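You operate a simulated robot arm through the tools that you are given. There is no shell and no other tool. Be economical: measure what you need, move in short steps, check, and stop when the job is done.

Carry out the task below with a simulated two-armed robot. There is one attempt and no reset: what you move stays moved.

Task
Pick up the 120 mm small roll from the grey table top with one hand, pass it to the other hand and put it on the short white table top.

Only the result counts: the job must be done as asked and must still hold three seconds after the hand-in. Knocking over, shifting, dropping, spilling or breaking anything else fails it.

Robot
Two 7-joint arms with two-finger parallel grippers on one trunk, on a base that drives. Base frame: it is fixed to the floor where the robot stands at the start and does not move with it; the origin is under the middle of the robot, x ahead of it, y to its left, z up. Units: m, degrees, N and s.
The left shoulder is at the start at [0.05, 0.187, 0.985], the right one opposite. With the tool pointing down near the work surface each hand reaches from about 0.1 to 0.66 m from the robot's upright axis, wherever it stands, measured 20 degrees to its own side. Places, roughly: short white table top [4, 3, 0.7]. Payload 3.43 kg a hand.
Tool frame (each hand has its own): the origin (TCP) lies between the finger pads and is the grasp point; the fingertips stand 0.03 m ahead of it; z points along the fingers, y is the line along which they close. Largest opening 0.094 m; finger width 0.028, thickness 0.01; the body of the gripper, 0.05 by 0.096 m, starts 0.055 m behind the TCP.
Orientation is that of the tool frame in the base frame, as [roll, pitch, yaw] about the fixed x, y, z axes, in that order (R = Rz(yaw) Ry(pitch) Rx(roll)). With the fingers straight down and closing along the base's y, the tool's x points along the base's -x, its y along +y and its z along -z.

Tools
- The arms move only by the tool arm_command. It takes "left_rows", "right_rows" or both (then of equal length, played together; a hand with none holds still); each is text: rows parted by semicolons, each of 7 numbers parted by spaces: the shift along the tool's x, y, z in m, then the turn, a rotation vector about the tool's x, y, z in degrees, then the closure, from 0 (fully open) to 1 (shut). In form: tx ty tz rx ry rz fingers; .... A call has 1 to 8 rows; each row shifts and turns the commanded pose from where the row before left it, along the tool's axes as they then stand. A row lasts 0.2 s, in which the tool goes at most 0.05 m and 8.6 degrees; a call with a longer step from one row to the next is refused whole, and so is a gripper value outside its range. A pose out of reach is approached as far as the arm can. The call stops where the force on the tool passes 40 N (or 10 N more than at its start, if that is more) or the arm is blocked; 0.2 s more then pass. Each finger travels about 0.153 m/s and halts on what it meets, pressing with about 34 N; the grip force reading is that of the motor and also rises with nothing between the fingers. The clock runs only during rows and for 0.2 s after the last one: add rows that do not move to give the fingers time. It gives the time, the measured TCP pose, the force on the tool (base axes), the opening and the grip force at its end, in the units of the frame above (readings bear some noise), with the torque about the TCP (base axes, N m) and any sound that the robot's microphone picked up.
- Cameras (640 x 400 px; columns grow to the right, rows downward): "scene" is now at [0.1416, -0.0258, 1.1837]; the picture's right is [-0.16, -0.99, 0.00], its down [-0.24, 0.04, -0.97] and it looks along [0.96, -0.15, -0.24] (base axes); focal length 294 px, centre (320, 200). "left" rides on the left gripper at [0.076, -0.014, -0.103] in its tool frame; the picture's right is [0.18, 0.98, 0.00], its down [-0.75, 0.14, -0.64] and it looks along [-0.63, 0.12, 0.77] (tool axes); focal length 243 px, centre (320, 200). "right" rides on the right gripper at [0.076, 0.014, -0.103] in its tool frame; the picture's right is [-0.18, 0.98, 0.00], its down [-0.75, -0.14, -0.64] and it looks along [-0.63, -0.12, 0.77] (tool axes); focal length 243 px, centre (320, 200). There is no depth. A picture from a camera that has moved, and an enlarged one, comes with that camera's place and axes in the base frame and with its lens. The place of the scene camera against the robot may be out by one fixed shift of up to 0.018 m in any direction.
- snapshot(camera): a new picture of that camera. The clock stands still meanwhile.
- slide_trunk(by): slides the trunk up (or, below 0, down) by that many m; the arms and the scene camera ride with it, the base frame stays. It gives what a move gives, with no picture.
- roll_base(legs): drives the robot by 1 to 6 legs, each [ahead, left, turn to the left] in m, m and degrees, along the robot's own axes; the way and the turn of a leg run together, so that a leg with both is an arc; at most 1.5 m and 180 degrees a leg. The arms and the cameras ride along, it lands a little off, and it stops where it bumps. It gives what a move gives.
- head_to(pan, tilt): turns the head with the scene camera to pan (to the left, within 80 degrees either way) and tilt (down, from -29 to 69), counted from straight ahead of the robot. It gives what a move gives.
- close_up(camera, box): a new picture of the part [left, top, right, bottom] of that camera's present view, enlarged. The clock stands still meanwhile.
- hand_in(): hands the job in; it is judged then, once.

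Go step by step. Nothing tells you exact positions but the pictures and the camera data: compare them with the known pose of the tool, close in by small moves and look again before you grip or let go. The budget is 120 turns and 108 pictures, counting those below and the enlarged ones. Unless the task says otherwise, let go and move clear before handing in, and close with one line.

The tools are called after "Emit:" as name(argument=value, ...) on one line, values as JSON. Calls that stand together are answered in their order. arm_command: Moves the arms, as the interface text tells. Its arguments: {"type":"object","properties":{"left_rows":{"type":"string"},"right_rows":{"type":"string"}},"required":[]} The other tools are called the same way: slide_trunk (by) slides the trunk up or down; roll_base (legs) drives the base; head_to (pan, tilt) turns the head that bears the scene camera; snapshot (camera) takes a picture; close_up (camera, box) takes an enlarged picture of a part of a camera's view; hand_in () hands the job in.

At the start:

```text
clock: 0.0
left_eef_pos: [0.447, 0.1304, 1.0267]
left_ee_rot: [180.0, 0.0, 180.0]
left_contact_force: [0.1, -1.0, 0.1]
left_ft_torque: [-0.01, -0.01, -0.01]
left_width: 0.094
left_gripper_force: 0.0
right_eef_pos: [0.5004, -0.2523, 0.9579]
right_ee_rot: [179.9, 0.0, -180.0]
right_contact_force: [-0.9, 0.1, -0.1]
right_ft_torque: [0.0, 0.01, 0.0]
right_width: 0.0941
right_gripper_force: 0.0
trunk travel left (down, up): [-0.2, 0.232]
robot x, y, heading: [-0.003, 0.0034, 0.2]
head pan, tilt: [-9.1, 14.0]
```

scene: 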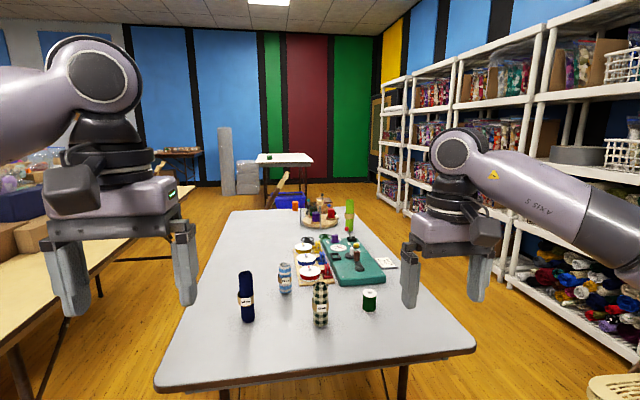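
right: 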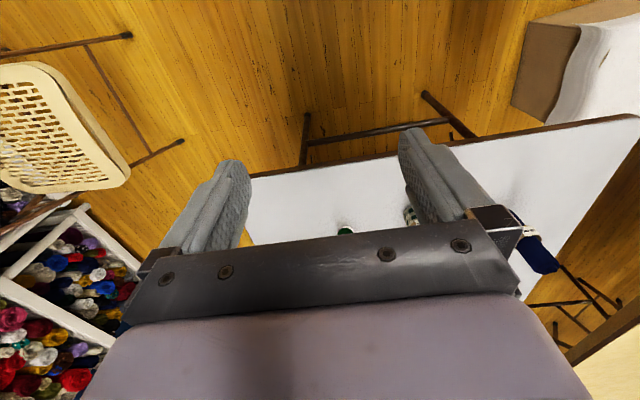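
left: 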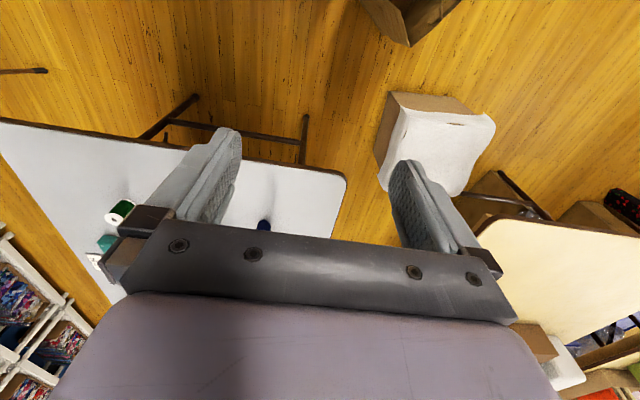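

I see a grey table with three standing fabric rolls (navy, blue-patterned, gingham) and other small items. I need close-ups to judge which roll is 120 mm.

Emit:
close_up(camera="scene", box=[220, 240, 400, 350])

Emit:
close_up(camera="scene", box=[220, 130, 400, 240])

```text
3.56 times, centred on (310, 295) of scene
camera zoom: at [0.1416, -0.0258, 1.1837], right [-0.16, -0.99, 0.0], down [-0.24, 0.04, -0.97], along [0.96, -0.15, -0.24], focal length 1047 px, centre (356, -138)
```

zoom: 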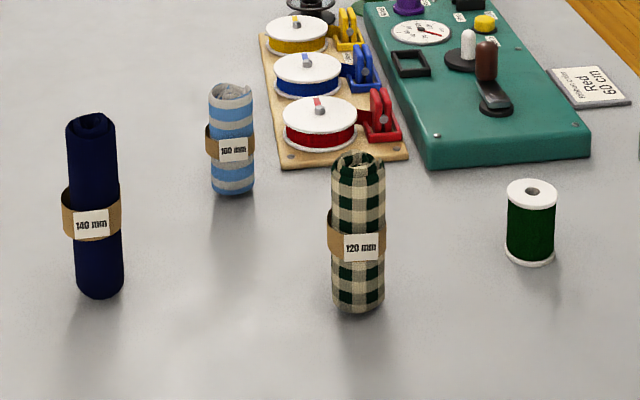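

```text
3.56 times, centred on (310, 185) of scene
camera zoom: at [0.1416, -0.0258, 1.1837], right [-0.16, -0.99, 0.0], down [-0.24, 0.04, -0.97], along [0.96, -0.15, -0.24], focal length 1047 px, centre (356, 253)
```

zoom: 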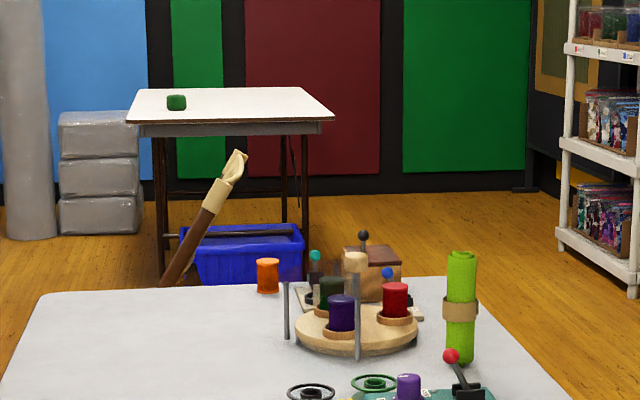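

The gingham roll is labelled 120 mm and stands near [0.78, -0.13], with the table at about z 0.69. Before moving, I look left for the short white table and the way there.

Emit:
head_to(pan=40, tilt=10)

Emit:
snapshot(camera="scene")

Emit:
head_to(pan=-5, tilt=45)

Emit:
snapshot(camera="scene")

```text
clock: 1.2
left_eef_pos: [0.4471, 0.13, 1.0281]
left_ee_rot: [180.0, 0.0, 180.0]
left_contact_force: [1.0, -0.3, 0.8]
left_ft_torque: [0.01, 0.02, 0.0]
left_width: 0.0938
left_gripper_force: 0.0
right_eef_pos: [0.5, -0.2513, 0.9586]
right_ee_rot: [-179.9, 0.0, -180.0]
right_contact_force: [0.0, 0.6, 0.0]
right_ft_torque: [0.02, -0.02, 0.01]
right_width: 0.094
right_gripper_force: 0.0
trunk travel left (down, up): [-0.2, 0.232]
robot x, y, heading: [-0.0021, 0.0003, -0.1]
head pan, tilt: [40.0, 10.0]
```

```text
102 pictures are left
camera scene: at [0.1207, 0.0487, 1.1901], right [0.64, -0.77, 0.0], down [-0.13, -0.11, -0.98], along [0.75, 0.63, -0.17], focal length 294 px, centre (320, 200)
```

scene: 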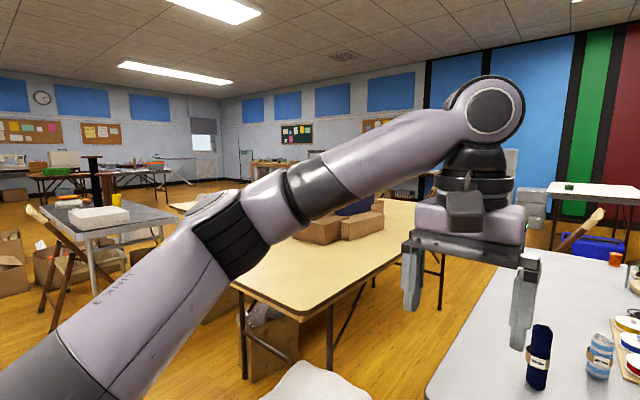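

```text
clock: 2.3
left_eef_pos: [0.4468, 0.1304, 1.0271]
left_ee_rot: [-180.0, 0.0, -179.9]
left_contact_force: [0.1, 0.4, -0.3]
left_ft_torque: [0.0, 0.0, 0.02]
left_width: 0.0943
left_gripper_force: 0.1
right_eef_pos: [0.4995, -0.2518, 0.9592]
right_ee_rot: [-180.0, 0.0, 180.0]
right_contact_force: [-0.1, 0.0, -0.8]
right_ft_torque: [0.01, -0.01, -0.03]
right_width: 0.094
right_gripper_force: 0.1
trunk travel left (down, up): [-0.2, 0.232]
robot x, y, heading: [0.0015, 0.0019, 0.0]
head pan, tilt: [-5.0, 45.0]
```

```text
101 pictures are left
camera scene: at [0.1304, -0.018, 1.1353], right [-0.09, -1.0, 0.0], down [-0.7, 0.06, -0.71], along [0.7, -0.06, -0.71], focal length 294 px, centre (320, 200)
```

scene: 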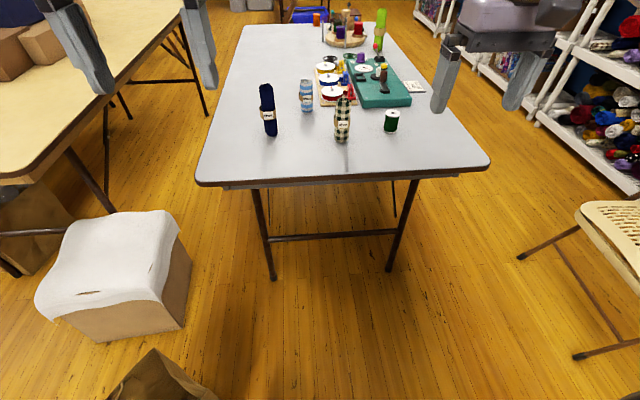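

The roll is confirmed at about [0.79, -0.13], and the table's near edge is at x≈0.62. I drive a little ahead so that the roll is comfortably within the right hand's reach.

Emit:
roll_base(legs=[[0.22, 0, 0]])

Emit:
head_to(pan=-10, tilt=40)

Emit:
snapshot(camera="scene")

Emit:
snapshot(camera="right")

```text
clock: 3.5
left_eef_pos: [0.533, 0.1304, 1.0278]
left_ee_rot: [-180.0, 0.1, -180.0]
left_contact_force: [-1.2, 0.3, 0.2]
left_ft_torque: [0.01, -0.03, -0.01]
left_width: 0.0939
left_gripper_force: 0.0
right_eef_pos: [0.5862, -0.2532, 0.9585]
right_ee_rot: [179.9, 0.2, -179.9]
right_contact_force: [-0.5, 0.1, 0.5]
right_ft_torque: [0.03, 0.01, 0.0]
right_width: 0.0942
right_gripper_force: 0.1
trunk travel left (down, up): [-0.2, 0.232]
robot x, y, heading: [0.0826, 0.0012, 0.2]
head pan, tilt: [-5.0, 45.0]
stopped in leg 1: the robot was blocked; the commanded pose is now the measured one
```

```text
clock: 4.1
left_eef_pos: [0.533, 0.1309, 1.0272]
left_ee_rot: [-179.9, 0.0, -180.0]
left_contact_force: [0.3, -0.7, 0.1]
left_ft_torque: [0.01, -0.01, -0.02]
left_width: 0.0942
left_gripper_force: 0.0
right_eef_pos: [0.5869, -0.2518, 0.9597]
right_ee_rot: [180.0, 0.0, -179.9]
right_contact_force: [0.6, -0.5, 0.0]
right_ft_torque: [-0.02, 0.0, 0.04]
right_width: 0.0938
right_gripper_force: 0.1
trunk travel left (down, up): [-0.2, 0.232]
robot x, y, heading: [0.0875, -0.0051, -0.1]
head pan, tilt: [-10.0, 40.0]
```

```text
100 pictures are left
camera scene: at [0.2194, -0.0257, 1.1424], right [-0.17, -0.98, 0.0], down [-0.63, 0.11, -0.77], along [0.75, -0.13, -0.64], focal length 294 px, centre (320, 200)
```

scene: 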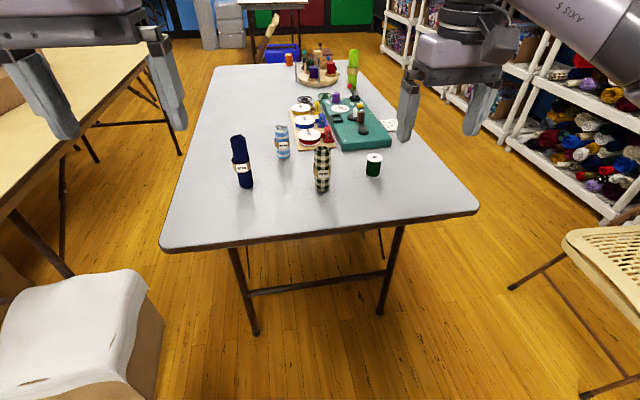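

```text
99 pictures are left
camera right: at [0.5106, -0.2389, 1.0609], right [0.18, 0.98, 0.0], down [0.75, -0.14, 0.64], along [0.63, -0.12, -0.77], focal length 243 px, centre (320, 200)
```

right: 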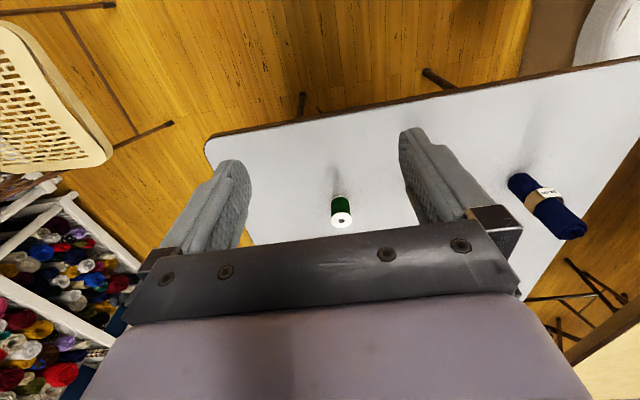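

The base stopped after 8 cm. I look down at both sides to see what blocked it.

Emit:
head_to(pan=45, tilt=60)

Emit:
snapshot(camera="scene")

Emit:
head_to(pan=-20, tilt=66)

Emit:
snapshot(camera="scene")

```text
clock: 5.3
left_eef_pos: [0.5332, 0.1313, 1.0277]
left_ee_rot: [180.0, 0.1, -180.0]
left_contact_force: [0.0, 0.7, -0.9]
left_ft_torque: [-0.03, -0.01, 0.0]
left_width: 0.0941
left_gripper_force: 0.0
right_eef_pos: [0.5874, -0.2515, 0.9582]
right_ee_rot: [-180.0, 0.0, -180.0]
right_contact_force: [0.4, -0.4, -0.7]
right_ft_torque: [-0.03, 0.0, -0.02]
right_width: 0.0941
right_gripper_force: 0.0
trunk travel left (down, up): [-0.2, 0.232]
robot x, y, heading: [0.0844, 0.0033, -0.0]
head pan, tilt: [45.0, 60.0]
```

```text
98 pictures are left
camera scene: at [0.1829, 0.0361, 1.1157], right [0.71, -0.71, 0.0], down [-0.61, -0.61, -0.5], along [0.35, 0.35, -0.87], focal length 294 px, centre (320, 200)
```

scene: 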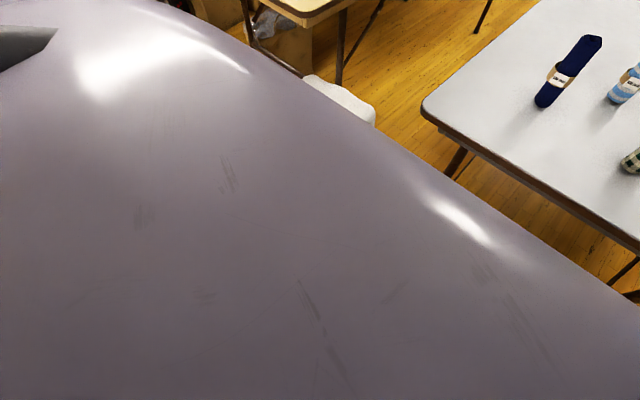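

```text
clock: 6.7
left_eef_pos: [0.5342, 0.1315, 1.0269]
left_ee_rot: [180.0, 0.0, 180.0]
left_contact_force: [0.2, 0.2, -0.1]
left_ft_torque: [-0.01, 0.0, 0.02]
left_width: 0.0938
left_gripper_force: 0.2
right_eef_pos: [0.5867, -0.2517, 0.9592]
right_ee_rot: [180.0, 0.0, 179.9]
right_contact_force: [0.0, 0.2, -0.3]
right_ft_torque: [0.02, 0.0, 0.0]
right_width: 0.0941
right_gripper_force: 0.1
trunk travel left (down, up): [-0.2, 0.232]
robot x, y, heading: [0.0841, -0.0021, -0.1]
head pan, tilt: [-20.0, 66.0]
```

```text
97 pictures are left
camera scene: at [0.1916, -0.0313, 1.1091], right [-0.34, -0.94, 0.0], down [-0.86, 0.31, -0.41], along [0.38, -0.14, -0.91], focal length 294 px, centre (320, 200)
```

scene: 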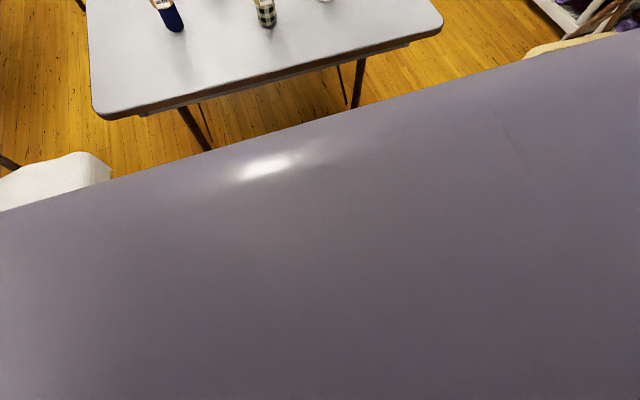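

Nothing on the right is close. The likely blocker is the paper bag or covered box on my left, so I back up slightly, shift right and try forward again.

Emit:
roll_base(legs=[[-0.03, 0, 0], [0, -0.12, 0], [0.15, 0, 0]])

```text
clock: 9.8
left_eef_pos: [0.6526, 0.0094, 1.0263]
left_ee_rot: [179.9, 0.0, 179.9]
left_contact_force: [0.0, 1.3, -0.5]
left_ft_torque: [0.02, 0.01, -0.02]
left_width: 0.0939
left_gripper_force: 0.1
right_eef_pos: [0.7048, -0.3733, 0.9587]
right_ee_rot: [-180.0, 0.0, -180.0]
right_contact_force: [-0.2, 0.4, 0.9]
right_ft_torque: [0.01, 0.02, 0.02]
right_width: 0.094
right_gripper_force: 0.2
trunk travel left (down, up): [-0.2, 0.232]
robot x, y, heading: [0.2013, -0.1227, 0.0]
head pan, tilt: [-20.0, 66.0]
```

That worked: the robot is now at [0.20, -0.12]. I look at the roll again from here with the scene and right cameras.

Emit:
head_to(pan=0, tilt=35)

Emit:
snapshot(camera="scene")

Emit:
snapshot(camera="right")

Emit:
snapshot(camera="left")

```text
clock: 10.8
left_eef_pos: [0.6512, 0.0094, 1.0269]
left_ee_rot: [-179.9, 0.0, 180.0]
left_contact_force: [-0.3, 0.0, -0.1]
left_ft_torque: [-0.01, 0.02, -0.03]
left_width: 0.094
left_gripper_force: 0.1
right_eef_pos: [0.7055, -0.3723, 0.9582]
right_ee_rot: [180.0, 0.0, -180.0]
right_contact_force: [0.5, 0.3, 1.1]
right_ft_torque: [-0.01, 0.02, 0.01]
right_width: 0.0941
right_gripper_force: 0.1
trunk travel left (down, up): [-0.2, 0.232]
robot x, y, heading: [0.2029, -0.1214, -0.3]
head pan, tilt: [0.0, 35.0]
```

```text
96 pictures are left
camera scene: at [0.3424, -0.1321, 1.1499], right [0.0, -1.0, 0.0], down [-0.57, 0.0, -0.82], along [0.82, 0.0, -0.57], focal length 294 px, centre (320, 200)
```

scene: 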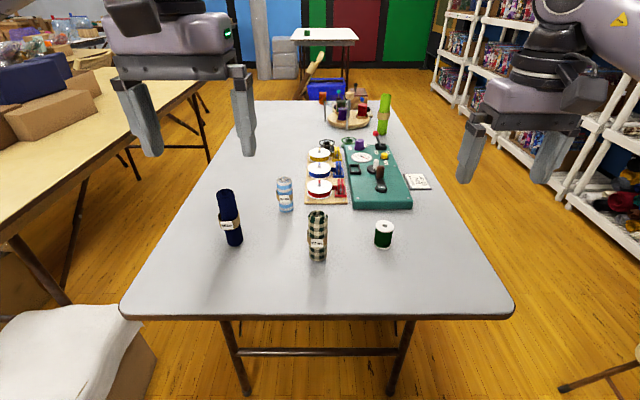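

```text
95 pictures are left
camera right: at [0.6292, -0.3601, 1.0609], right [0.18, 0.98, 0.0], down [0.75, -0.14, 0.64], along [0.63, -0.12, -0.77], focal length 243 px, centre (320, 200)
```

right: 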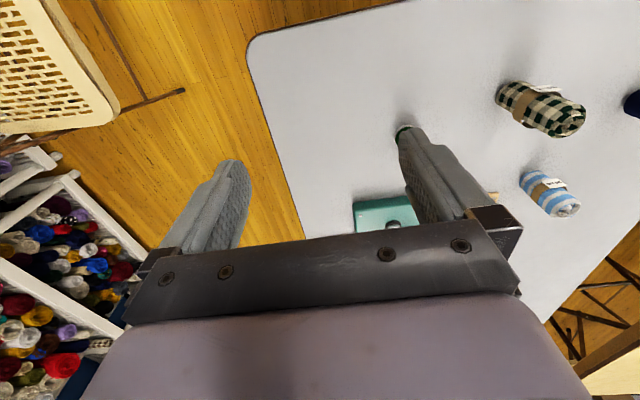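

```text
94 pictures are left
camera left: at [0.5758, -0.0045, 1.129], right [-0.18, 0.98, 0.0], down [0.75, 0.14, 0.64], along [0.63, 0.12, -0.77], focal length 243 px, centre (320, 200)
```

left: 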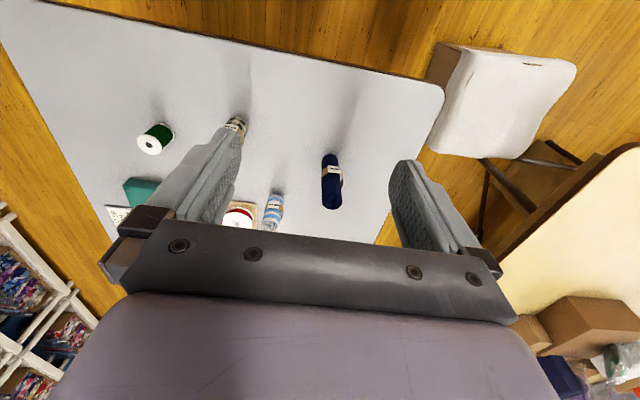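

Triangulating gives the roll's axis at about [0.774, -0.130], with the base at z≈0.70 and the top at z≈0.82. I move the left hand aside and bring the right hand above the roll, well clear of its top.

Emit:
arm_command(right_rows="-0.0115 0.0405 0 0 0 0 0; -0.0115 0.0405 0 0 0 0 0; -0.0115 0.0405 0 0 0 0 0; -0.0115 0.0405 0 0 0 0 0; -0.0115 0.0405 0 0 0 0 0; -0.0115 0.0405 0 0 0 0 0; 0 0 0 0 0 0 0", left_rows="0 0.045 0 0 0 0 0; 0 0.045 0 0 0 0 0; 0 0.045 0 0 0 0 0; 0 0.045 0 0 0 0 0; 0 0 0 0 0 0 0; 0 0 0 0 0 0 0; 0 0 0 0 0 0 0")

Emit:
snapshot(camera="right")

Emit:
snapshot(camera="scene")

```text
clock: 12.4
left_eef_pos: [0.651, 0.1892, 1.0279]
left_ee_rot: [-179.9, 0.0, 179.9]
left_contact_force: [-0.7, 0.7, -0.2]
left_ft_torque: [-0.02, 0.0, -0.02]
left_width: 0.0939
left_gripper_force: 0.1
right_eef_pos: [0.7678, -0.1355, 0.9544]
right_ee_rot: [-179.9, 0.1, -179.9]
right_contact_force: [-1.3, 0.4, -0.4]
right_ft_torque: [-0.03, 0.0, -0.03]
right_width: 0.094
right_gripper_force: 0.0
right hand out of reach, approached as far as the arm can: row 6
trunk travel left (down, up): [-0.2, 0.232]
robot x, y, heading: [0.2048, -0.1189, 0.2]
head pan, tilt: [0.0, 35.0]
```

```text
93 pictures are left
camera right: at [0.6919, -0.1224, 1.0563], right [0.18, 0.98, 0.0], down [0.75, -0.14, 0.64], along [0.63, -0.12, -0.77], focal length 243 px, centre (320, 200)
```

right: 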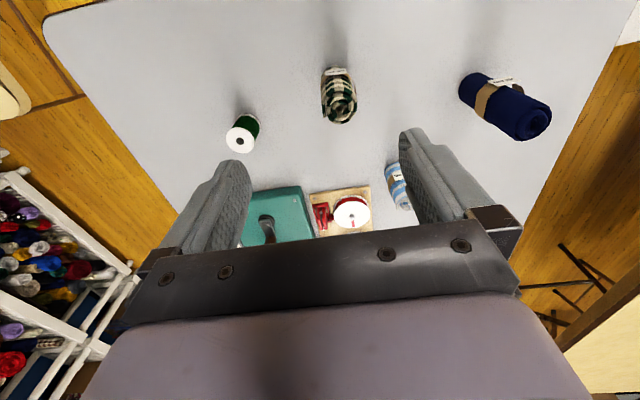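

```text
92 pictures are left
camera scene: at [0.3423, -0.1316, 1.15], right [0.0, -1.0, 0.0], down [-0.57, 0.0, -0.82], along [0.82, 0.0, -0.57], focal length 294 px, centre (320, 200)
```

scene: 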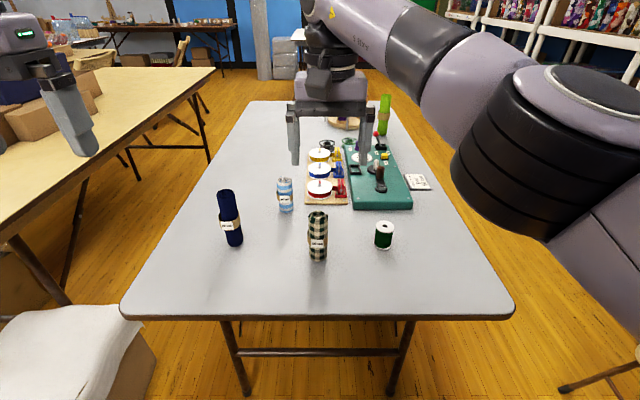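

The arm is just at its limit here, and the right camera puts the roll at about [0.774, -0.12]. I roll 6 cm further ahead, with the hand high above everything.

Emit:
roll_base(legs=[[0.06, 0, 0]])

Emit:
snapshot(camera="right")

```text
clock: 13.4
left_eef_pos: [0.709, 0.1905, 1.0284]
left_ee_rot: [180.0, -0.1, -179.9]
left_contact_force: [0.4, 0.7, 0.2]
left_ft_torque: [0.02, -0.02, -0.05]
left_width: 0.094
left_gripper_force: 0.0
right_eef_pos: [0.8267, -0.1344, 0.9532]
right_ee_rot: [180.0, 0.0, -180.0]
right_contact_force: [1.1, 0.2, -0.4]
right_ft_torque: [0.01, -0.01, 0.03]
right_width: 0.094
right_gripper_force: 0.0
trunk travel left (down, up): [-0.2, 0.232]
robot x, y, heading: [0.2631, -0.1157, 0.0]
head pan, tilt: [0.0, 35.0]
```

```text
91 pictures are left
camera right: at [0.7519, -0.1219, 1.056], right [0.18, 0.98, 0.0], down [0.75, -0.14, 0.64], along [0.63, -0.12, -0.77], focal length 243 px, centre (320, 200)
```

right: 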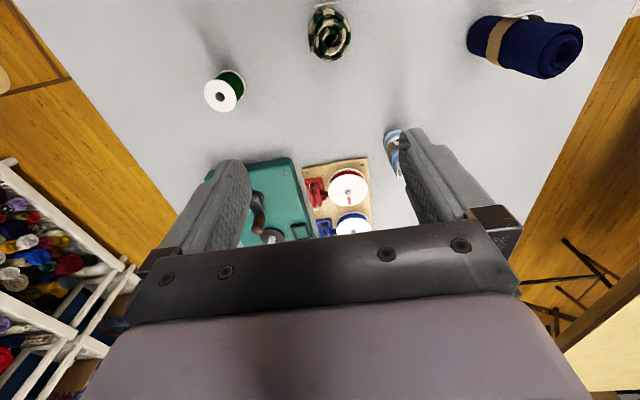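

The roll's top is at about [0.776, -0.119]. I centre the hand above it and come down a little before looking again.

Emit:
arm_command(right_rows="0.025 0.008 0 0 0 0 0; 0.026 0.008 0 0 0 0 0; 0 0 0.03 0 0 0 0; 0 0 0.03 0 0 0 0; 0 0 0 0 0 0 0")

Emit:
snapshot(camera="right")

Emit:
snapshot(camera="scene")

```text
clock: 14.6
left_eef_pos: [0.7102, 0.1896, 1.0286]
left_ee_rot: [-180.0, -0.1, 180.0]
left_contact_force: [0.0, -0.4, 0.5]
left_ft_torque: [0.0, 0.0, 0.0]
left_width: 0.0937
left_gripper_force: 0.1
right_eef_pos: [0.7763, -0.1192, 0.8934]
right_ee_rot: [180.0, 0.0, -179.8]
right_contact_force: [0.6, -0.4, 0.0]
right_ft_torque: [0.02, 0.01, 0.0]
right_width: 0.0938
right_gripper_force: 0.0
trunk travel left (down, up): [-0.2, 0.232]
robot x, y, heading: [0.2635, -0.1208, 0.1]
head pan, tilt: [0.0, 35.0]
```

```text
90 pictures are left
camera right: at [0.6996, -0.1063, 0.9961], right [0.18, 0.98, 0.0], down [0.75, -0.14, 0.64], along [0.63, -0.12, -0.77], focal length 243 px, centre (320, 200)
```

right: 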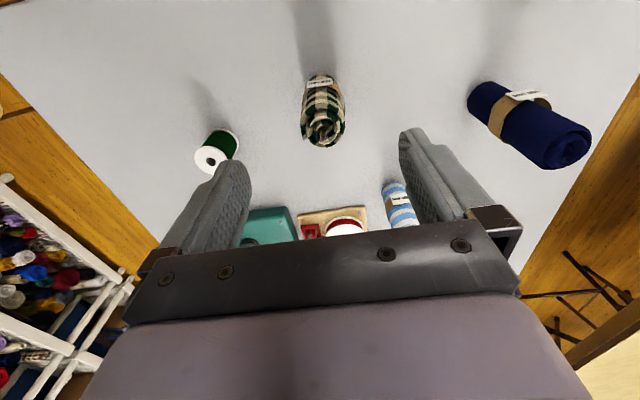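

```text
89 pictures are left
camera scene: at [0.402, -0.1318, 1.15], right [0.0, -1.0, 0.0], down [-0.57, 0.0, -0.82], along [0.82, 0.0, -0.57], focal length 294 px, centre (320, 200)
```

scene: 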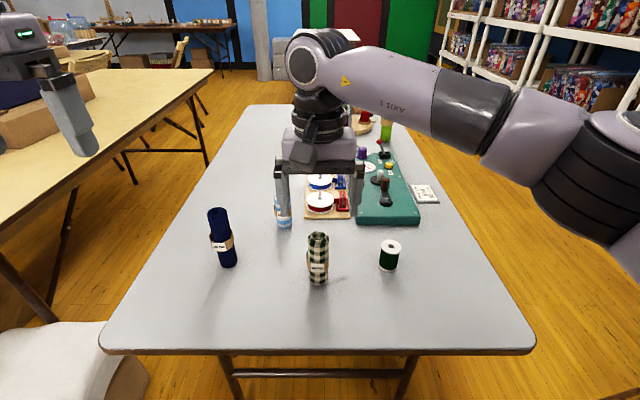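

The hand is aligned to within a few millimetres and there are no neighbours within finger range. I descend with the fingers open around the roll.

Emit:
arm_command(right_rows="0.003 0.001 0.025 0 0 0 0; 0 0 0.03 0 0 0 0; 0 0 0.02 0 0 0 0; 0 0 0 0 0 0 0")

Emit:
snapshot(camera="right")

Emit:
close_up(camera="scene", box=[230, 160, 410, 300])

```text
clock: 15.6
left_eef_pos: [0.7096, 0.1903, 1.0277]
left_ee_rot: [179.9, 0.1, -179.9]
left_contact_force: [0.2, 0.4, -0.5]
left_ft_torque: [0.02, -0.01, 0.01]
left_width: 0.0941
left_gripper_force: 0.0
right_eef_pos: [0.7742, -0.117, 0.818]
right_ee_rot: [-180.0, 0.0, -180.0]
right_contact_force: [-0.8, -0.1, -0.8]
right_ft_torque: [-0.01, -0.01, -0.01]
right_width: 0.094
right_gripper_force: 0.0
trunk travel left (down, up): [-0.2, 0.232]
robot x, y, heading: [0.2674, -0.12, 0.1]
head pan, tilt: [0.0, 35.0]
```

```text
88 pictures are left
camera right: at [0.6979, -0.1048, 0.9201], right [0.18, 0.98, 0.0], down [0.75, -0.14, 0.64], along [0.63, -0.12, -0.77], focal length 243 px, centre (320, 200)
```

right: 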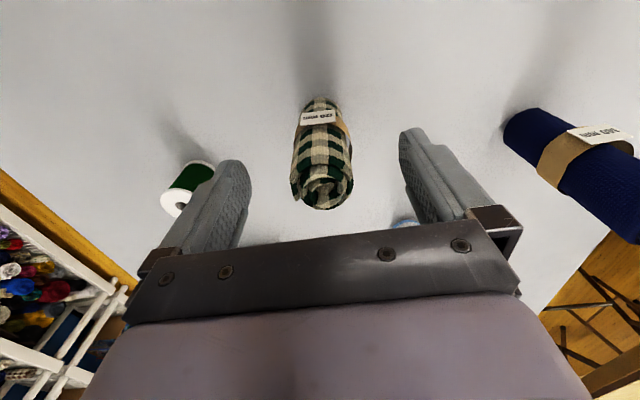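

```text
2.86 times, centred on (320, 230) of scene
camera zoom: at [0.4021, -0.1318, 1.15], right [0.0, -1.0, 0.0], down [-0.57, 0.0, -0.82], along [0.82, 0.0, -0.57], focal length 841 px, centre (320, 114)
```

zoom: 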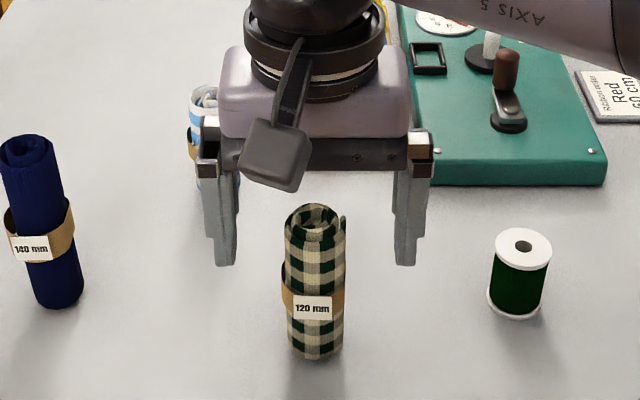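

The fingers straddle the roll symmetrically. I go down the last 24 mm, close, and wait for the grip.

Emit:
arm_command(right_rows="0.003 0 0.024 0 0 0 0; 0 0 0 0 0 0 0; 0 0 0 0 0 0 0.5; 0 0 0 0 0 0 1; 0 0 0 0 0 0 1; 0 0 0 0 0 0 1")

Emit:
snapshot(camera="right")

Emit:
close_up(camera="scene", box=[230, 160, 410, 300])

```text
clock: 17.0
left_eef_pos: [0.709, 0.1893, 1.0274]
left_ee_rot: [-179.9, 0.0, 180.0]
left_contact_force: [0.5, -0.7, -0.3]
left_ft_torque: [0.0, 0.01, -0.03]
left_width: 0.094
left_gripper_force: 0.0
right_eef_pos: [0.7706, -0.1173, 0.7948]
right_ee_rot: [179.9, 0.0, -179.9]
right_contact_force: [-1.1, 0.1, -0.7]
right_ft_torque: [-0.01, 0.0, -0.04]
right_width: 0.0421
right_gripper_force: 34.1
trunk travel left (down, up): [-0.2, 0.232]
robot x, y, heading: [0.2672, -0.1201, 0.0]
head pan, tilt: [0.0, 35.0]
```

```text
86 pictures are left
camera right: at [0.6953, -0.1048, 0.8966], right [0.18, 0.98, 0.0], down [0.75, -0.14, 0.64], along [0.63, -0.12, -0.77], focal length 243 px, centre (320, 200)
```

right: 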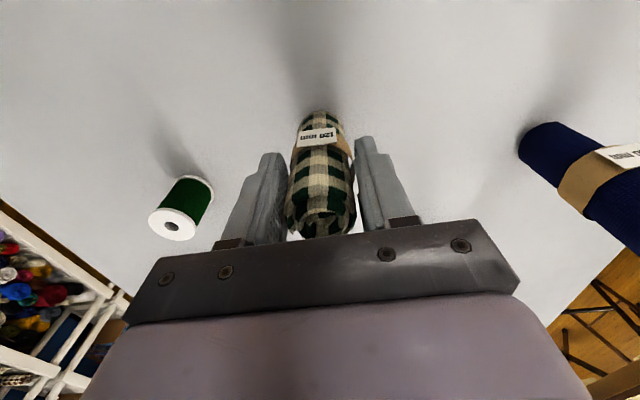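

```text
2.86 times, centred on (320, 230) of scene
camera zoom: at [0.4021, -0.1318, 1.15], right [0.0, -1.0, 0.0], down [-0.57, 0.0, -0.82], along [0.82, 0.0, -0.57], focal length 841 px, centre (320, 114)
```

zoom: 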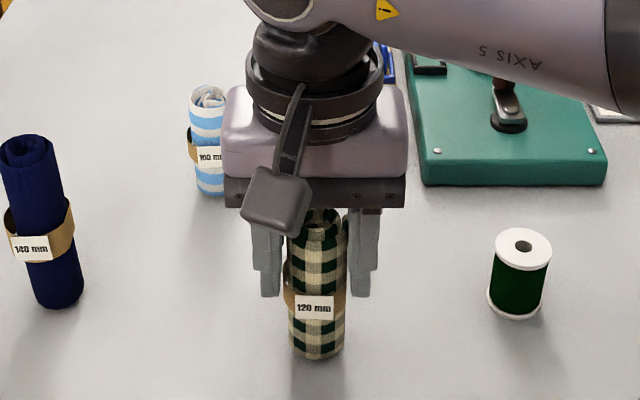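

The roll is gripped at 42 mm opening with full force. I lift it straight up.

Emit:
arm_command(right_rows="0 0 -0.02 0 0 0 1; 0 0 -0.03 0 0 0 1; 0 0 -0.04 0 0 0 1; 0 0 -0.04 0 0 0 1; 0 0 -0.04 0 0 0 1; 0 0 -0.03 0 0 0 1; 0 0 0 0 0 0 1")

Emit:
snapshot(camera="right")

Emit:
snapshot(camera="scene")

```text
clock: 18.6
left_eef_pos: [0.7096, 0.1906, 1.028]
left_ee_rot: [-179.9, 0.1, -180.0]
left_contact_force: [-0.7, -0.4, 0.2]
left_ft_torque: [-0.03, 0.0, 0.01]
left_width: 0.0937
left_gripper_force: 0.1
right_eef_pos: [0.7699, -0.1184, 0.9958]
right_ee_rot: [-179.9, 0.0, -179.8]
right_contact_force: [0.7, -1.0, -0.5]
right_ft_torque: [0.02, -0.01, -0.03]
right_width: 0.0422
right_gripper_force: 33.7
trunk travel left (down, up): [-0.2, 0.232]
robot x, y, heading: [0.2627, -0.1212, 0.1]
head pan, tilt: [0.0, 35.0]
```

```text
84 pictures are left
camera right: at [0.6939, -0.1048, 1.0976], right [0.18, 0.98, 0.0], down [0.75, -0.14, 0.64], along [0.63, -0.12, -0.77], focal length 243 px, centre (320, 200)
```

right: 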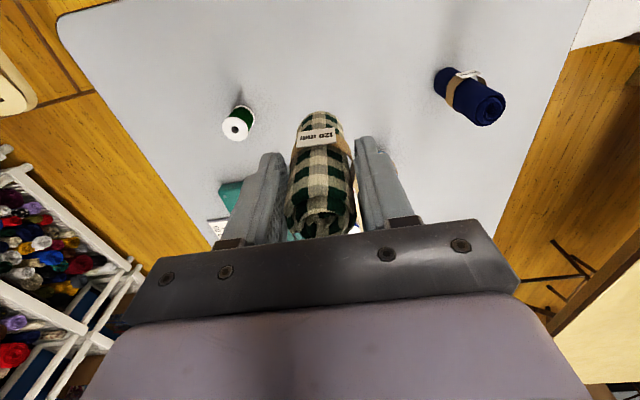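

```text
83 pictures are left
camera scene: at [0.4021, -0.1318, 1.15], right [0.0, -1.0, 0.0], down [-0.57, 0.0, -0.82], along [0.82, 0.0, -0.57], focal length 294 px, centre (320, 200)
```

scene: 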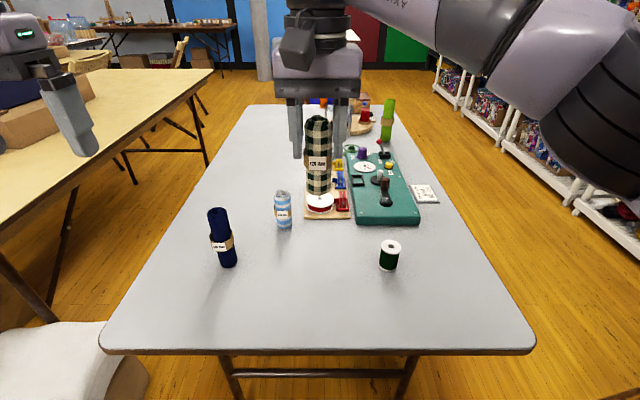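

The roll is held upright, with its bottom about 95 mm below the right TCP. Now I turn the left hand so that it points toward the roll horizontally (fingers along -y, camera up), well away from it.

Emit:
arm_command(left_rows="0 0 0 0 0 -8.18 0; 0 0 0 0 0 -8.18 0; 0 0 0 0 0 -8.18 0; 0 0 0 0 0 -8.18 0; 0 0 0 0 0 -8.18 0; 0 0 0 0 0 -8.18 0; 0 0 0 0 0 -8.18 0; 0 0 0 0 0 -8.18 0")

Emit:
arm_command(left_rows="0 0 0 0 0 -8.18 0; 0 0 0 0 0 -8.18 0; 0 0 0 0 0 -8.2 0; 0 0 0 0 8.18 0 0; 0 0 0 0 8.18 0 0; 0 0 0 0 8.18 0 0; 0 0 0 0 8.18 0 0; 0 0 0 0 8.18 0 0")

Emit:
arm_command(left_rows="0 0 0 0 8.18 0 0; 0 0 0 0 8.18 0 0; 0 0 0 0 8.18 0 0; 0 0 0 0 8.18 0 0; 0 0 0 0 8.18 0 0; 0 0 0 0 8.2 0 0; 0 0 0 0 0 0 0")

Emit:
snapshot(camera="left")

Emit:
snapshot(camera="scene")

```text
clock: 20.4
left_eef_pos: [0.7096, 0.1902, 1.0272]
left_ee_rot: [-179.9, -0.1, -114.4]
left_contact_force: [0.8, 1.3, -0.3]
left_ft_torque: [0.01, 0.02, -0.02]
left_width: 0.0942
left_gripper_force: 0.0
right_eef_pos: [0.7704, -0.1179, 0.9952]
right_ee_rot: [-180.0, 0.1, -179.9]
right_contact_force: [-0.4, 0.3, -0.1]
right_ft_torque: [0.02, 0.0, 0.02]
right_width: 0.0422
right_gripper_force: 34.1
trunk travel left (down, up): [-0.2, 0.232]
robot x, y, heading: [0.2664, -0.1199, 0.3]
head pan, tilt: [0.0, 35.0]
```

```text
clock: 22.2
left_eef_pos: [0.7094, 0.1891, 1.0286]
left_ee_rot: [-179.9, -41.2, -90.0]
left_contact_force: [-0.4, 0.1, 0.1]
left_ft_torque: [-0.01, -0.03, -0.02]
left_width: 0.0943
left_gripper_force: 0.2
right_eef_pos: [0.7696, -0.1163, 0.9962]
right_ee_rot: [-179.9, 0.0, -179.8]
right_contact_force: [-0.2, -0.2, -0.9]
right_ft_torque: [-0.01, 0.01, -0.04]
right_width: 0.0421
right_gripper_force: 34.4
trunk travel left (down, up): [-0.2, 0.232]
robot x, y, heading: [0.2655, -0.1194, 0.5]
head pan, tilt: [0.0, 35.0]
```

```text
clock: 23.8
left_eef_pos: [0.7099, 0.1895, 1.0282]
left_ee_rot: [-27.7, -89.8, 117.7]
left_contact_force: [0.2, -0.2, -0.4]
left_ft_torque: [0.02, 0.0, -0.02]
left_width: 0.0939
left_gripper_force: 0.0
right_eef_pos: [0.7696, -0.1166, 0.9943]
right_ee_rot: [-179.9, 0.0, -179.9]
right_contact_force: [-0.9, -0.6, 0.1]
right_ft_torque: [0.0, 0.0, 0.01]
right_width: 0.0417
right_gripper_force: 34.0
trunk travel left (down, up): [-0.2, 0.232]
robot x, y, heading: [0.2654, -0.1227, 0.3]
head pan, tilt: [0.0, 35.0]
```

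```text
82 pictures are left
camera left: at [0.7237, 0.2927, 1.103], right [-0.98, 0.0, 0.18], down [-0.14, 0.64, -0.76], along [-0.12, -0.77, -0.63], focal length 243 px, centre (320, 200)
```

left: 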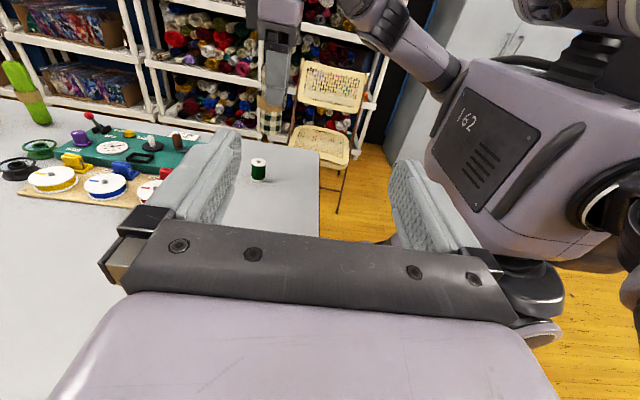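

```text
81 pictures are left
camera scene: at [0.4021, -0.1317, 1.15], right [0.0, -1.0, 0.0], down [-0.57, 0.0, -0.82], along [0.82, 0.0, -0.57], focal length 294 px, centre (320, 200)
```

scene: 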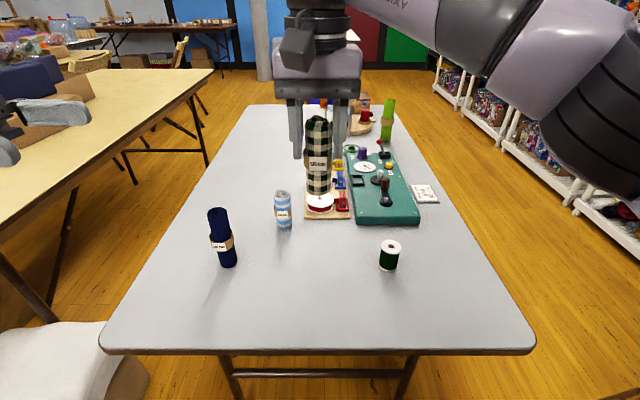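

The left hand now points along -y. I bring it level with the roll's lower part, still about 10 cm away, and tilt it 15° downward so that later placing has clearance.

Emit:
arm_command(left_rows="-0.0143 -0.01 0.0317 0 0 0 0; -0.0143 -0.01 0.0317 0 0 0 0; -0.0143 -0.01 0.0317 0 0 0 0; -0.0143 -0.01 0.0317 0 0 0 0; -0.0143 -0.01 0.0317 0 0 0 0; -0.0143 -0.01 0.0317 0 -7.5 0 0; 0 0 0 0 -7.5 0 0; 0 0 0 0 0 0 0")

Emit:
snapshot(camera="left")

Emit:
snapshot(camera="scene")

Emit:
snapshot(camera="right")

```text
clock: 25.6
left_eef_pos: [0.7711, -0.002, 0.942]
left_ee_rot: [-179.9, -74.9, -89.9]
left_contact_force: [0.2, -0.2, -0.4]
left_ft_torque: [-0.01, -0.01, -0.02]
left_width: 0.0939
left_gripper_force: 0.1
right_eef_pos: [0.7701, -0.1167, 0.9943]
right_ee_rot: [180.0, 0.1, -179.9]
right_contact_force: [-0.2, -0.2, 0.3]
right_ft_torque: [0.0, 0.01, 0.02]
right_width: 0.042
right_gripper_force: 33.8
trunk travel left (down, up): [-0.2, 0.232]
robot x, y, heading: [0.2614, -0.1198, 0.2]
head pan, tilt: [0.0, 35.0]
```

```text
80 pictures are left
camera left: at [0.7851, 0.0779, 1.0417], right [-0.98, -0.05, 0.18], down [-0.14, 0.82, -0.56], along [-0.12, -0.58, -0.81], focal length 243 px, centre (320, 200)
```

left: 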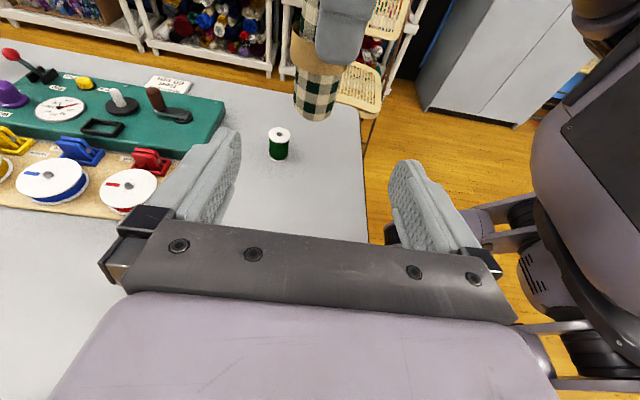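

```text
79 pictures are left
camera scene: at [0.402, -0.1317, 1.15], right [0.0, -1.0, 0.0], down [-0.57, 0.0, -0.82], along [0.82, 0.0, -0.57], focal length 294 px, centre (320, 200)
```

scene: 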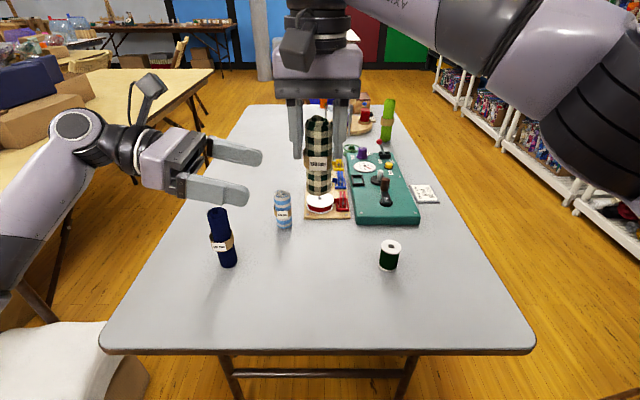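

```text
78 pictures are left
camera right: at [0.694, -0.1048, 1.0971], right [0.18, 0.98, 0.0], down [0.75, -0.14, 0.64], along [0.63, -0.12, -0.77], focal length 243 px, centre (320, 200)
```

right: 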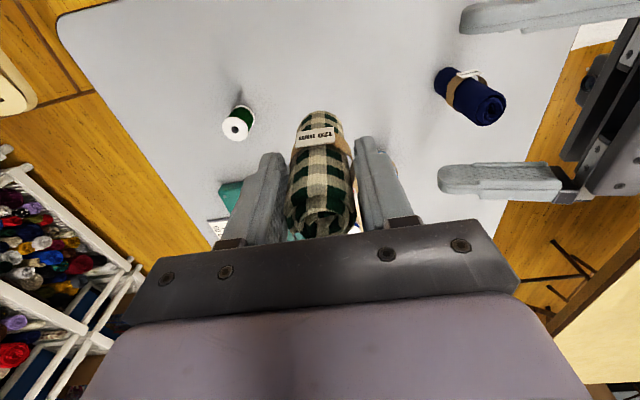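

The left fingers are lined up with the roll's lower third, whose bottom is at about z 0.90. I advance most of the way and check.

Emit:
arm_command(left_rows="0.006 0.0005 0.0282 0 0 0 0; 0.006 0.0005 0.0282 0 0 0 0; 0.006 0 0.0282 0 0 0 0; 0 0 0 0 0 0 0")

Emit:
snapshot(camera="left")

Emit:
snapshot(camera="scene")

Emit:
snapshot(camera="right")

```text
clock: 26.6
left_eef_pos: [0.768, -0.089, 0.9368]
left_ee_rot: [-179.8, -75.0, -90.1]
left_contact_force: [0.0, -1.2, -0.4]
left_ft_torque: [-0.05, -0.02, -0.02]
left_width: 0.0939
left_gripper_force: 0.1
right_eef_pos: [0.7708, -0.1184, 0.994]
right_ee_rot: [180.0, 0.1, -179.9]
right_contact_force: [0.7, -0.9, -0.9]
right_ft_torque: [-0.01, -0.02, 0.0]
right_width: 0.0417
right_gripper_force: 34.2
trunk travel left (down, up): [-0.2, 0.232]
robot x, y, heading: [0.2601, -0.12, 0.2]
head pan, tilt: [0.0, 35.0]
```

```text
77 pictures are left
camera left: at [0.7832, -0.0095, 1.0365], right [-0.98, -0.05, 0.18], down [-0.14, 0.82, -0.56], along [-0.12, -0.58, -0.81], focal length 243 px, centre (320, 200)
```

left: 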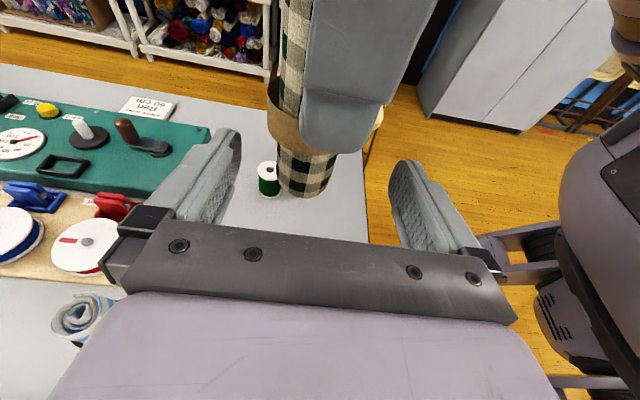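

```text
76 pictures are left
camera scene: at [0.4021, -0.1318, 1.15], right [0.0, -1.0, 0.0], down [-0.57, 0.0, -0.82], along [0.82, 0.0, -0.57], focal length 294 px, centre (320, 200)
```

scene: 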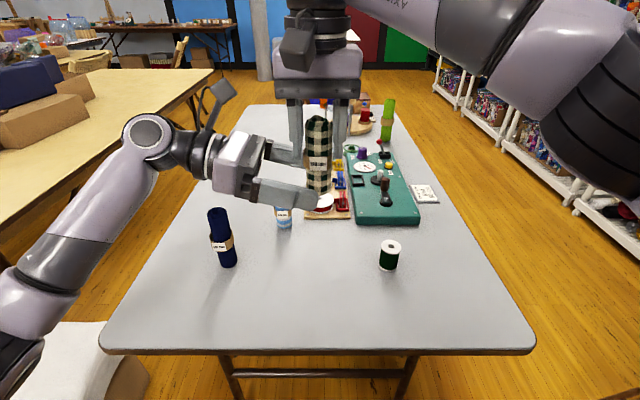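

```text
75 pictures are left
camera right: at [0.694, -0.1049, 1.0971], right [0.18, 0.98, 0.0], down [0.75, -0.14, 0.64], along [0.63, -0.12, -0.77], focal length 243 px, centre (320, 200)
```

right: 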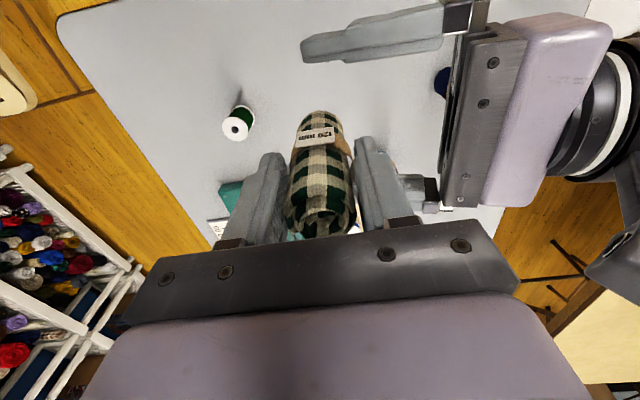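

Alignment is good. I advance the last 28 mm and close the left hand while the right keeps holding.

Emit:
arm_command(left_rows="0.0073 -0.002 0.028 0 0 0 0; 0 0 0 0 0 0 0; 0 0 0 0 0 0 0.4; 0 0 0 0 0 0 0.7; 0 0 0 0 0 0 1; 0 0 0 0 0 0 1; 0 0 0 0 0 0 1")

Emit:
snapshot(camera="left")

Emit:
snapshot(camera="scene")

Emit:
snapshot(camera="right")

```text
clock: 28.2
left_eef_pos: [0.7723, -0.1183, 0.9369]
left_ee_rot: [179.7, -75.0, -89.2]
left_contact_force: [28.1, 0.0, -2.0]
left_ft_torque: [0.05, 1.47, 0.13]
left_width: 0.0466
left_gripper_force: 34.2
right_eef_pos: [0.7681, -0.117, 0.9947]
right_ee_rot: [-179.9, -0.2, -179.7]
right_contact_force: [-28.7, -1.6, 1.5]
right_ft_torque: [-0.07, 0.2, -0.1]
right_width: 0.0415
right_gripper_force: 34.2
trunk travel left (down, up): [-0.2, 0.232]
robot x, y, heading: [0.2655, -0.1199, -0.1]
head pan, tilt: [0.0, 35.0]
```

```text
74 pictures are left
camera left: at [0.7865, -0.0375, 1.0357], right [-0.98, -0.06, 0.18], down [-0.15, 0.81, -0.56], along [-0.12, -0.58, -0.81], focal length 243 px, centre (320, 200)
```

left: 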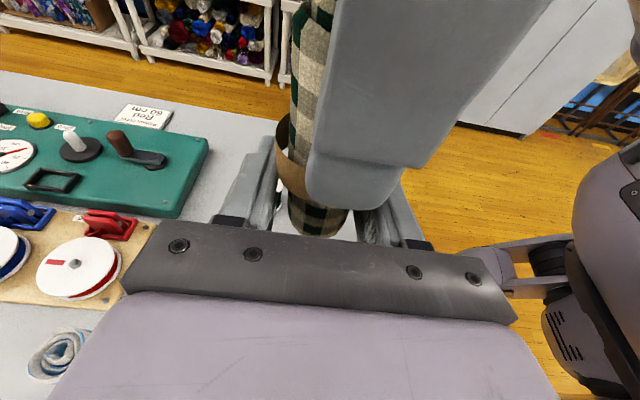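

```text
73 pictures are left
camera scene: at [0.4021, -0.1318, 1.15], right [0.0, -1.0, 0.0], down [-0.57, 0.0, -0.82], along [0.82, 0.0, -0.57], focal length 294 px, centre (320, 200)
```

scene: 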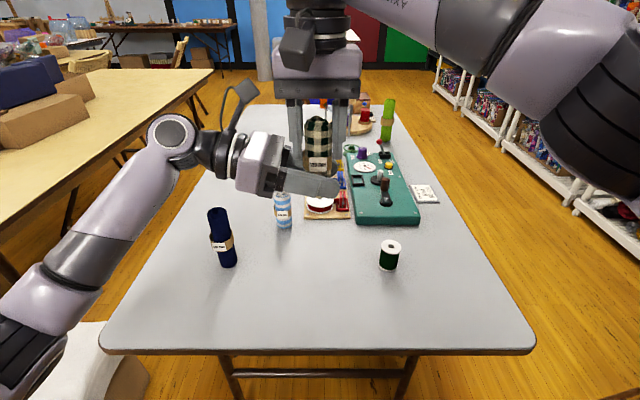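

```text
72 pictures are left
camera right: at [0.6933, -0.1047, 1.0976], right [0.18, 0.98, 0.0], down [0.76, -0.14, 0.64], along [0.63, -0.12, -0.77], focal length 243 px, centre (320, 200)
```

right: 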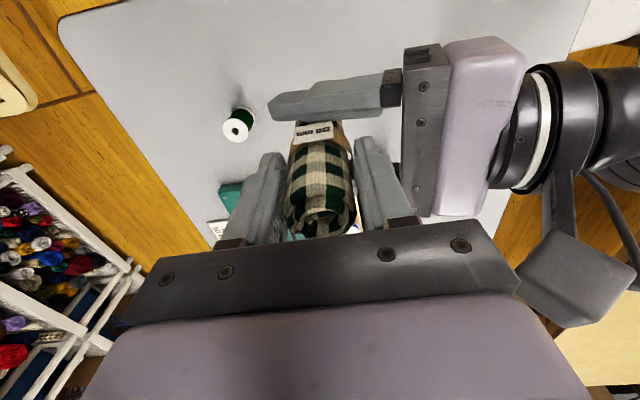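

Both hands hold, but a 28 N sideways force in x shows the left hand is a few millimetres off centre. I ease the left hand toward +x to balance it before letting go.

Emit:
arm_command(left_rows="0 -0.002 0 0 0 0 1; 0 -0.001 0 0 0 0 1; 0 0 0 0 0 0 1; 0 0 0 0 0 0 1")

```text
clock: 29.2
left_eef_pos: [0.7732, -0.1166, 0.9358]
left_ee_rot: [179.9, -75.0, -90.0]
left_contact_force: [17.2, -2.6, -3.0]
left_ft_torque: [0.13, 0.93, 0.07]
left_width: 0.0468
left_gripper_force: 33.4
right_eef_pos: [0.7698, -0.1173, 0.9949]
right_ee_rot: [179.9, 0.0, 180.0]
right_contact_force: [-17.1, 2.6, 1.6]
right_ft_torque: [0.09, 0.02, -0.05]
right_width: 0.0414
right_gripper_force: 33.6
trunk travel left (down, up): [-0.2, 0.232]
robot x, y, heading: [0.2647, -0.1198, 0.5]
head pan, tilt: [0.0, 35.0]
```

The opening stays at 47 mm, so both fingers are on the roll, and the force fell to 17 N. I continue a bit further.

Emit:
arm_command(left_rows="0 -0.002 0 0 0 0 1; 0 -0.002 0 0 0 0 1; 0 0 0 0 0 0 1; 0 0 0 0 0 0 1")

Emit:
snapshot(camera="left")

```text
clock: 30.2
left_eef_pos: [0.7748, -0.1174, 0.9383]
left_ee_rot: [-179.9, -74.9, -90.4]
left_contact_force: [-12.1, -6.3, -5.6]
left_ft_torque: [0.18, 0.1, 0.05]
left_width: 0.046
left_gripper_force: 33.8
right_eef_pos: [0.7711, -0.118, 0.9957]
right_ee_rot: [179.9, 0.3, 179.9]
right_contact_force: [11.6, 4.6, 5.8]
right_ft_torque: [0.15, -0.81, -0.05]
right_width: 0.0415
right_gripper_force: 34.1
trunk travel left (down, up): [-0.2, 0.232]
robot x, y, heading: [0.2617, -0.1206, -0.0]
head pan, tilt: [0.0, 35.0]
```

```text
71 pictures are left
camera left: at [0.7902, -0.0381, 1.0363], right [-0.98, -0.04, 0.18], down [-0.14, 0.82, -0.56], along [-0.12, -0.58, -0.81], focal length 243 px, centre (320, 200)
```

left: 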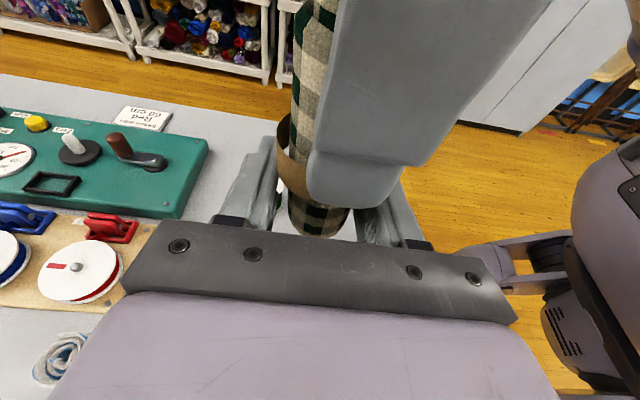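

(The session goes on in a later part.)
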